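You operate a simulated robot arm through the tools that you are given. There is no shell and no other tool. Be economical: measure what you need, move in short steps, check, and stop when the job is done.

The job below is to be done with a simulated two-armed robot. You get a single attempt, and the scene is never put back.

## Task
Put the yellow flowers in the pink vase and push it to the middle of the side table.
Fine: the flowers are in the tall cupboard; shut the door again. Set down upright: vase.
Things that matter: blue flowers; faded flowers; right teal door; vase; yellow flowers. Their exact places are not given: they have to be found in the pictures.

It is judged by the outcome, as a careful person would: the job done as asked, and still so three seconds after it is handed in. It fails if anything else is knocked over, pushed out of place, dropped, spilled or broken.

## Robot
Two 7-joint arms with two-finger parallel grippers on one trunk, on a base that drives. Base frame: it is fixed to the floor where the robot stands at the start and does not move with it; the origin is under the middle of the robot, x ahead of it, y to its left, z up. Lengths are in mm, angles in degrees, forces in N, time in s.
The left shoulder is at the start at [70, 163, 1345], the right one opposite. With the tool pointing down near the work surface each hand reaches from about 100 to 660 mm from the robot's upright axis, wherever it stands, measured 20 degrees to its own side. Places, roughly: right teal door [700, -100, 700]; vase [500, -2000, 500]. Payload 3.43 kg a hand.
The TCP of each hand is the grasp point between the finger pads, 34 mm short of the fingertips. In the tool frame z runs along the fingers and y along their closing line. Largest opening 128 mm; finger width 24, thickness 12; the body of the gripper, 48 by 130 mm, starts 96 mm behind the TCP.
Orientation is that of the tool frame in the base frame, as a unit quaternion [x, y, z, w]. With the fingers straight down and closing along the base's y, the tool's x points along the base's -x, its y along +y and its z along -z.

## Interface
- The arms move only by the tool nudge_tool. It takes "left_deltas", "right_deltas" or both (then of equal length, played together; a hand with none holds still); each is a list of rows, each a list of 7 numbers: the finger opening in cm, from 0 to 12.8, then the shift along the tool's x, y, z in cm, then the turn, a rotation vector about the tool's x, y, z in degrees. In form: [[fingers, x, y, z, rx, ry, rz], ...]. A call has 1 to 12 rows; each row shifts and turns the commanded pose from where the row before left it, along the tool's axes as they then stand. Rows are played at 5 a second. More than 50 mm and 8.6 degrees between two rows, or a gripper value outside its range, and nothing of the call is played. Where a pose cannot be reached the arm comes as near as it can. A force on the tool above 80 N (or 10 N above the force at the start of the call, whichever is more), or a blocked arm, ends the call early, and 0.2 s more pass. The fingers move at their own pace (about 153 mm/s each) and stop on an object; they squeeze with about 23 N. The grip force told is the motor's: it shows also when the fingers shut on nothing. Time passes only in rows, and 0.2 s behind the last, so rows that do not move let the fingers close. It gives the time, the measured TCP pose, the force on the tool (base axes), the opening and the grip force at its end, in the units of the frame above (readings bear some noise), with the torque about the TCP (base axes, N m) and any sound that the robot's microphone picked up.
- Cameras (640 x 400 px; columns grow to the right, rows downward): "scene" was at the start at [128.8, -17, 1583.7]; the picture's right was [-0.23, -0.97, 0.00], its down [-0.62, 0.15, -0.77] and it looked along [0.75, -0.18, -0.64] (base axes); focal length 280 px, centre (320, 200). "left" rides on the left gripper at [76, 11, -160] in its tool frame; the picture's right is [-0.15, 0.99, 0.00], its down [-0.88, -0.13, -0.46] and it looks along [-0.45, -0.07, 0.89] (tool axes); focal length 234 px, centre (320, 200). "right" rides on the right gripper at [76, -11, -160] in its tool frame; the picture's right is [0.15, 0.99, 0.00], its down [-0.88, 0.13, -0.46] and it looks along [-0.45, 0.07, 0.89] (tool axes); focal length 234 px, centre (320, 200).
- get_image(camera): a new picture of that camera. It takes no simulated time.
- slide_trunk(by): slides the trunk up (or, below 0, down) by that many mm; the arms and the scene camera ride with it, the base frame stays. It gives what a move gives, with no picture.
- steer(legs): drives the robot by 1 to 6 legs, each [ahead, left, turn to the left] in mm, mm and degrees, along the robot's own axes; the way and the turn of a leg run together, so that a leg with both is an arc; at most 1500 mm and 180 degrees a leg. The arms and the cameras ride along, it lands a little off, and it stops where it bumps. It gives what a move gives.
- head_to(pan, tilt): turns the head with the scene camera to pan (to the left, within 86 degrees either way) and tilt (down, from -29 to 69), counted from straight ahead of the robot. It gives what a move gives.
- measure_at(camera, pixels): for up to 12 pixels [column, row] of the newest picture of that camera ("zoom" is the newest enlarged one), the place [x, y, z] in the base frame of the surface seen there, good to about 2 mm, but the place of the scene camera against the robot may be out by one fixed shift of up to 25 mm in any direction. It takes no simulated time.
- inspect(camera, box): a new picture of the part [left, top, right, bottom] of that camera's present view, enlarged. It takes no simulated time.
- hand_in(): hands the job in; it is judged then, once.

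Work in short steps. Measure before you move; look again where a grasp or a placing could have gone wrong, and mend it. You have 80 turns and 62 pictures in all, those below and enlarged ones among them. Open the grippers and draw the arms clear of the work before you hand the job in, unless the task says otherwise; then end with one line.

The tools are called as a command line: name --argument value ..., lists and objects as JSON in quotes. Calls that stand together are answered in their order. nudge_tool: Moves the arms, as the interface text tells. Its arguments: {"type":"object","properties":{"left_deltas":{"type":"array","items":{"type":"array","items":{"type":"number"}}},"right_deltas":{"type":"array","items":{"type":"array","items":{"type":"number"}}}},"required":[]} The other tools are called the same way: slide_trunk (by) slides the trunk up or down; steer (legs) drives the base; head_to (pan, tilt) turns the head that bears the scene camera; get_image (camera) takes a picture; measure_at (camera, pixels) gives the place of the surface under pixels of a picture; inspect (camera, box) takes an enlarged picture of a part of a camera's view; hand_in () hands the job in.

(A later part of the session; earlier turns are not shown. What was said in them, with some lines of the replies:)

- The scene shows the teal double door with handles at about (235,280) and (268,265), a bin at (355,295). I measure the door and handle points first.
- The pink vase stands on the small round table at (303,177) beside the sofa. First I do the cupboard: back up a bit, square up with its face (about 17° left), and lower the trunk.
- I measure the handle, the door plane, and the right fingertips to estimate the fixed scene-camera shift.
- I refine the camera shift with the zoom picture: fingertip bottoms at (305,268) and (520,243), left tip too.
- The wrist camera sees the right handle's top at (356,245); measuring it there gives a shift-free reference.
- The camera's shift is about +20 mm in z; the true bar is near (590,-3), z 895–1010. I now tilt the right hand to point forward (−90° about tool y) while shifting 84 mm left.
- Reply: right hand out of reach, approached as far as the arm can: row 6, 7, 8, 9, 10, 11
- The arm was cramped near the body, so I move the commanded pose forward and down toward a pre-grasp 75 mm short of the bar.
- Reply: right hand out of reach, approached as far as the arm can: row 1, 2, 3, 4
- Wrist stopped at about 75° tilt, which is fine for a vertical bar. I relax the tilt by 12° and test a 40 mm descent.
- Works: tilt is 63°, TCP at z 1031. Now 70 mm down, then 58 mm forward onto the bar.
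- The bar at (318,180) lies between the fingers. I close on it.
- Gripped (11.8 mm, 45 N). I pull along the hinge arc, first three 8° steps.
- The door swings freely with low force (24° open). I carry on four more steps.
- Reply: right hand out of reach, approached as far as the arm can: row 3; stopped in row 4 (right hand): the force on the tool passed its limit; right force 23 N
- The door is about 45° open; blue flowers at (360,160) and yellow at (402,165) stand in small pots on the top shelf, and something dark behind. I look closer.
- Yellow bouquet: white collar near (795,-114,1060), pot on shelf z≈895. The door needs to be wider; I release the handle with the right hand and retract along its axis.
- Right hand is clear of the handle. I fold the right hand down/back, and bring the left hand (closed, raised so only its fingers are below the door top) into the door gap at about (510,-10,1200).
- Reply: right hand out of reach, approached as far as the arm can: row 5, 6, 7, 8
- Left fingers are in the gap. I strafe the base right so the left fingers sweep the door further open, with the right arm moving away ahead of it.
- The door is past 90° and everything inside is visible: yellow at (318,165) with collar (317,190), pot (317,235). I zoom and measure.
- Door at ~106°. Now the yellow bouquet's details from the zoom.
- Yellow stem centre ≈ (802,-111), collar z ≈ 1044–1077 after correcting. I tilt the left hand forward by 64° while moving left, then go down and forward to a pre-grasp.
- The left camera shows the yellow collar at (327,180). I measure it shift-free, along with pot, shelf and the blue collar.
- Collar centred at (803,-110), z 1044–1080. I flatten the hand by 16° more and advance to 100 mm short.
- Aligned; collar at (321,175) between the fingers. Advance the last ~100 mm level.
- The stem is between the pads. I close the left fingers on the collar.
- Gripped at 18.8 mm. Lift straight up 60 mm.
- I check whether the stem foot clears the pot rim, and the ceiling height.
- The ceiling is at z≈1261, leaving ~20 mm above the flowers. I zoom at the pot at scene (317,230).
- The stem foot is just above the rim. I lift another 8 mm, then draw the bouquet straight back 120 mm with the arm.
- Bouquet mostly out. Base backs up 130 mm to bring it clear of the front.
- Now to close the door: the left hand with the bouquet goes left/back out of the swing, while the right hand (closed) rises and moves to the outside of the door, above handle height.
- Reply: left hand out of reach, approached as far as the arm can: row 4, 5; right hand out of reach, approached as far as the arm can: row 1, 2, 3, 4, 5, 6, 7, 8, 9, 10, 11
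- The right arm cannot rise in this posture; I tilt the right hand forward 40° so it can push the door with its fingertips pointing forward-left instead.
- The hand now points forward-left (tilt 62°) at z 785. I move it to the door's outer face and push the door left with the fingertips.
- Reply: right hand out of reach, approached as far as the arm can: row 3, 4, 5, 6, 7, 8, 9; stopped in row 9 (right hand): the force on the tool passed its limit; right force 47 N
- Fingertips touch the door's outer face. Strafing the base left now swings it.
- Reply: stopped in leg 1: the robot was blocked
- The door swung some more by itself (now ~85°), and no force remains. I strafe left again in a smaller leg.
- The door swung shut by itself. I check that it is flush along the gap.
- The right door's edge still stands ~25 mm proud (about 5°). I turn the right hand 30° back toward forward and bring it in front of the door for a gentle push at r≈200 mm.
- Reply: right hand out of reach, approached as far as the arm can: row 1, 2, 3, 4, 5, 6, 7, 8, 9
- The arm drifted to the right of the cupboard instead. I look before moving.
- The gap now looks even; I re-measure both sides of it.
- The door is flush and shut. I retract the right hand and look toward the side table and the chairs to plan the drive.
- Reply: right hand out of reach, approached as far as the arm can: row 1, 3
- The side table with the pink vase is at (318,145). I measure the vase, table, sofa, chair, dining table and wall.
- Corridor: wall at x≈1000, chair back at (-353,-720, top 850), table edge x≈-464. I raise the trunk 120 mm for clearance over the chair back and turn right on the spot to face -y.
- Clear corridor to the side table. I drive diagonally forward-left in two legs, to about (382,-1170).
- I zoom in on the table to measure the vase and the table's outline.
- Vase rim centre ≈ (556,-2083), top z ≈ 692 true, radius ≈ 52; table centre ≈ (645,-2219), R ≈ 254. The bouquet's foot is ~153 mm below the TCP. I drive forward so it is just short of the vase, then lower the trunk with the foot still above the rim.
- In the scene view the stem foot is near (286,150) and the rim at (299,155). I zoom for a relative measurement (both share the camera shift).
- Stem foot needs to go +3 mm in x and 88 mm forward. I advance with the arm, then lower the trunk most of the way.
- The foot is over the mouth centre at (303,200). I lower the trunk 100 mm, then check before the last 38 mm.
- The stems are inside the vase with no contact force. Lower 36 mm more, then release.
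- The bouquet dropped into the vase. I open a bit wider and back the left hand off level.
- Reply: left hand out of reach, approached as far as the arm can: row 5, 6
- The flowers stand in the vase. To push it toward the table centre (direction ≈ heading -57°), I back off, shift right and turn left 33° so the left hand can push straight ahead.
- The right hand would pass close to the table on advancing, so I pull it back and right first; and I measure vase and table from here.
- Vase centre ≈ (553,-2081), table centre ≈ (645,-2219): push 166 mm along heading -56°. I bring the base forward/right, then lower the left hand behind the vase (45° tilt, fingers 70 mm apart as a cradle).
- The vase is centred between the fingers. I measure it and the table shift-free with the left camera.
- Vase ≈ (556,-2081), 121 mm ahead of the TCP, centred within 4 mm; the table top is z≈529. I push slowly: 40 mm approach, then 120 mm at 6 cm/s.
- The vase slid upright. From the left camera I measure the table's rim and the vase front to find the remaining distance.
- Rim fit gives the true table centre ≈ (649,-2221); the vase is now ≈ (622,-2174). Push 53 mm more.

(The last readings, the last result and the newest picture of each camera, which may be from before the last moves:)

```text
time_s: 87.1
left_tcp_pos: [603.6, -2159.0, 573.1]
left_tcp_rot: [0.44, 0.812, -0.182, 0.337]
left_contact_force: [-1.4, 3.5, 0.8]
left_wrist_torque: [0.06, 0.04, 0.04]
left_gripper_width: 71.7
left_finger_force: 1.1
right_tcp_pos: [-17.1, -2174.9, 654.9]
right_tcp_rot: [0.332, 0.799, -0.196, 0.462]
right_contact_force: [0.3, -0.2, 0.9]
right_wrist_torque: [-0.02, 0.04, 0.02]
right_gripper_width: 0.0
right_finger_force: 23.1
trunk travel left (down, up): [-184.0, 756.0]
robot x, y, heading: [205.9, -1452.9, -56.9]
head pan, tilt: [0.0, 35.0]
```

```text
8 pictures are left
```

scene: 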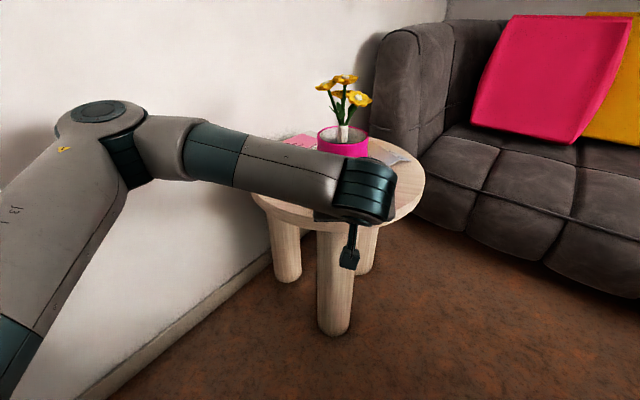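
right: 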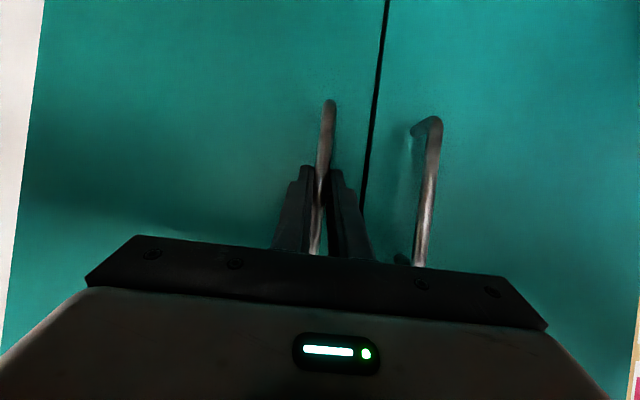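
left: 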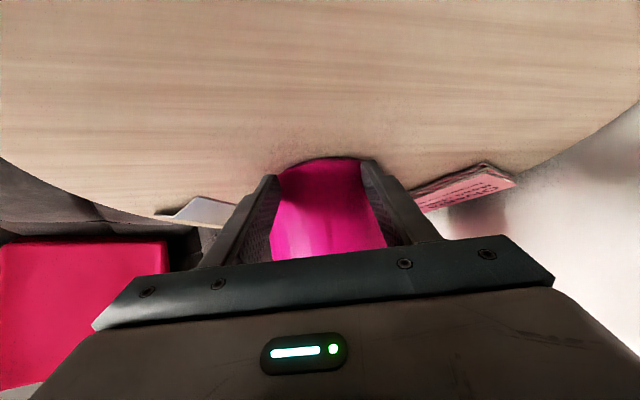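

Done pushing. I back the left hand straight off, level, then check with the scene camera.

nudge_tool --left_deltas '[[7, 0.7, 0, -0.7, 0, 0, 0], [7, 1.41, 0, -1.41, 0, 0, 0], [7, 2.1, 0, -2.1, 0, 0, 0], [7, 2.1, 0, -2.1, 0, 0, 0], [7, 2.1, 0, -2.1, 0, 0, 0], [7, 2.1, 0, -2.1, 0, 0, 0], [7, 2.1, 0, -2.1, 0, 0, 0]]'

steer --legs '[[-200, 0, 0]]'

slide_trunk --by 400

head_to --pan 5 --tilt 42

get_image --camera "scene"

```text
time_s: 88.7
left_tcp_pos: [507.5, -2010.1, 575.2]
left_tcp_rot: [0.44, 0.813, -0.182, 0.337]
left_contact_force: [-0.1, -0.8, -0.3]
left_wrist_torque: [0.03, 0.0, -0.03]
left_gripper_width: 70.0
left_finger_force: 0.0
right_tcp_pos: [-17.7, -2175.3, 654.2]
right_tcp_rot: [0.332, 0.798, -0.196, 0.463]
right_contact_force: [-0.1, 0.4, -0.1]
right_wrist_torque: [0.01, -0.03, -0.03]
right_gripper_width: 0.0
right_finger_force: 23.3
trunk travel left (down, up): [-184.0, 756.0]
robot x, y, heading: [209.6, -1456.3, -56.9]
head pan, tilt: [0.0, 35.0]
```

```text
time_s: 90.3
left_tcp_pos: [395.9, -1842.5, 574.2]
left_tcp_rot: [0.44, 0.812, -0.182, 0.337]
left_contact_force: [-0.4, -0.4, -0.4]
left_wrist_torque: [0.02, 0.02, -0.01]
left_gripper_width: 70.0
left_finger_force: 0.2
right_tcp_pos: [-127.6, -2006.3, 654.9]
right_tcp_rot: [0.332, 0.798, -0.196, 0.462]
right_contact_force: [0.3, -0.1, 0.1]
right_wrist_torque: [-0.03, -0.02, -0.03]
right_gripper_width: 0.0
right_finger_force: 22.9
trunk travel left (down, up): [-184.0, 756.0]
robot x, y, heading: [98.9, -1288.9, -57.0]
head pan, tilt: [0.0, 35.0]
```

```text
time_s: 94.2
left_tcp_pos: [395.5, -1842.5, 974.5]
left_tcp_rot: [0.441, 0.812, -0.182, 0.336]
left_contact_force: [0.0, 0.1, -0.1]
left_wrist_torque: [-0.02, 0.03, -0.01]
left_gripper_width: 70.1
left_finger_force: 0.2
right_tcp_pos: [-127.7, -2006.2, 1054.9]
right_tcp_rot: [0.333, 0.798, -0.197, 0.462]
right_contact_force: [0.4, -0.9, 0.1]
right_wrist_torque: [0.03, 0.01, -0.02]
right_gripper_width: 0.1
right_finger_force: 22.9
trunk travel left (down, up): [-584.0, 356.0]
robot x, y, heading: [95.2, -1290.4, -56.8]
head pan, tilt: [0.0, 35.0]
```

```text
time_s: 94.8
left_tcp_pos: [395.7, -1841.9, 973.6]
left_tcp_rot: [0.441, 0.812, -0.182, 0.337]
left_contact_force: [-0.2, -0.5, -0.4]
left_wrist_torque: [-0.01, 0.02, 0.0]
left_gripper_width: 70.0
left_finger_force: 0.0
right_tcp_pos: [-129.0, -2006.6, 1054.8]
right_tcp_rot: [0.332, 0.798, -0.197, 0.463]
right_contact_force: [-0.3, 0.3, 0.2]
right_wrist_torque: [0.0, 0.0, -0.02]
right_gripper_width: 0.0
right_finger_force: 22.9
trunk travel left (down, up): [-584.0, 356.0]
robot x, y, heading: [96.6, -1288.6, -56.9]
head pan, tilt: [5.0, 42.0]
```

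```text
7 pictures are left
```

scene: 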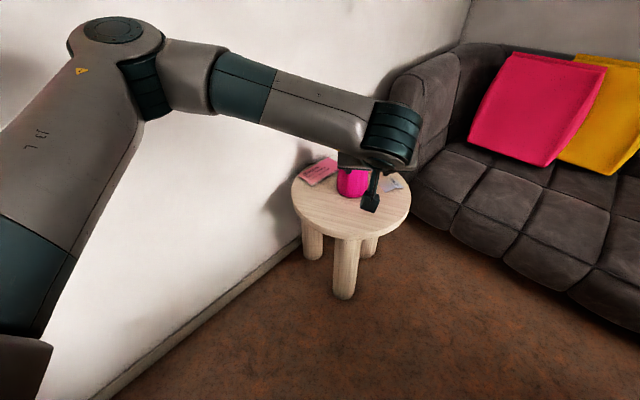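

The arm hides the vase; I move the left hand to the left, open both hands and look again.

nudge_tool --left_deltas '[[8, 0, 4.5, 0, 0, 0, 0], [8, 0, 4.5, 0, 0, 0, 0], [8, 0, 4.5, 0, 0, 0, 0], [8, 0, 4.5, 0, 0, 0, 0], [8, 0, 4.5, 0, 0, 0, 0]]' --right_deltas '[[8, 0, 0, 0, 0, 0, 0], [8, 0, 0, 0, 0, 0, 0], [8, 0, 0, 0, 0, 0, 0], [8, 0, 0, 0, 0, 0, 0], [8, 0, 0, 0, 0, 0, 0]]'

inspect --camera "scene" --box '[270, 90, 430, 260]'

```text
time_s: 96.0
left_tcp_pos: [585.8, -1718.4, 972.6]
left_tcp_rot: [0.44, 0.812, -0.183, 0.337]
left_contact_force: [-0.1, 0.2, 0.0]
left_wrist_torque: [-0.04, 0.0, -0.04]
left_gripper_width: 79.8
left_finger_force: 0.1
right_tcp_pos: [-126.7, -2005.3, 1055.6]
right_tcp_rot: [0.331, 0.798, -0.197, 0.462]
right_contact_force: [0.4, -0.4, 0.5]
right_wrist_torque: [-0.02, 0.04, -0.02]
right_gripper_width: 80.1
right_finger_force: 0.1
trunk travel left (down, up): [-584.0, 356.0]
robot x, y, heading: [100.2, -1288.7, -57.0]
head pan, tilt: [5.0, 42.0]
```

```text
2.35 times, centred on (350, 175) of scene
```

zoom: 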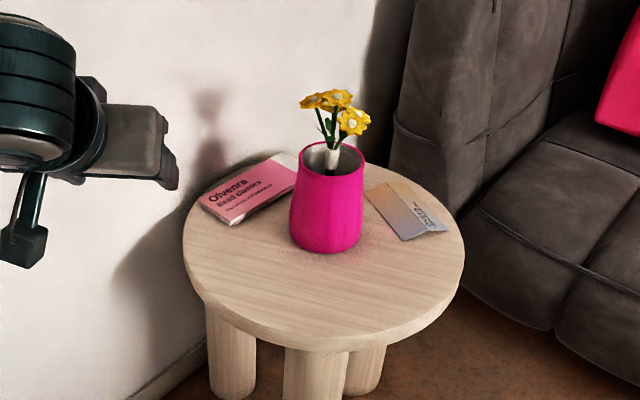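

The vase stands upright with the flowers, seemingly a little beyond the middle. I measure rim and table edge.

measure_at --camera "zoom" --pixels '[[300, 156], [363, 160], [330, 174], [325, 251], [292, 235], [361, 230], [184, 245], [463, 255], [310, 334], [420, 310], [230, 300], [415, 180]]'

```text
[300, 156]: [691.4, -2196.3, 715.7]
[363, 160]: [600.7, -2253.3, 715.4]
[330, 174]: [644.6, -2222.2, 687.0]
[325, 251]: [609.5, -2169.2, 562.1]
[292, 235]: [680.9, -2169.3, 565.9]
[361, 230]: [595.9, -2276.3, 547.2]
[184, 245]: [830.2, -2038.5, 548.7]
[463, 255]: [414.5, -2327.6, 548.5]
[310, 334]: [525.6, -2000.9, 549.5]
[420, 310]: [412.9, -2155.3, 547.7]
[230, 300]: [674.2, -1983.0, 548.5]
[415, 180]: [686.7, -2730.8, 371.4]
```

The vase (≈(643,-2220)) matches the table centre (≈(645,-2219)) within a few mm. It is upright with the yellow flowers in it, the booklet and card are undisturbed, and both hands are open and clear. I hand in.

hand_in

```text
The job is handed in.
```

The yellow flowers are in the pink vase, which stands upright within a few millimetres of the middle of the side table. The cupboard door measured flush when I shut it, and I didn't look at it again after driving to the table. The blue and faded flowers are still in the cupboard.
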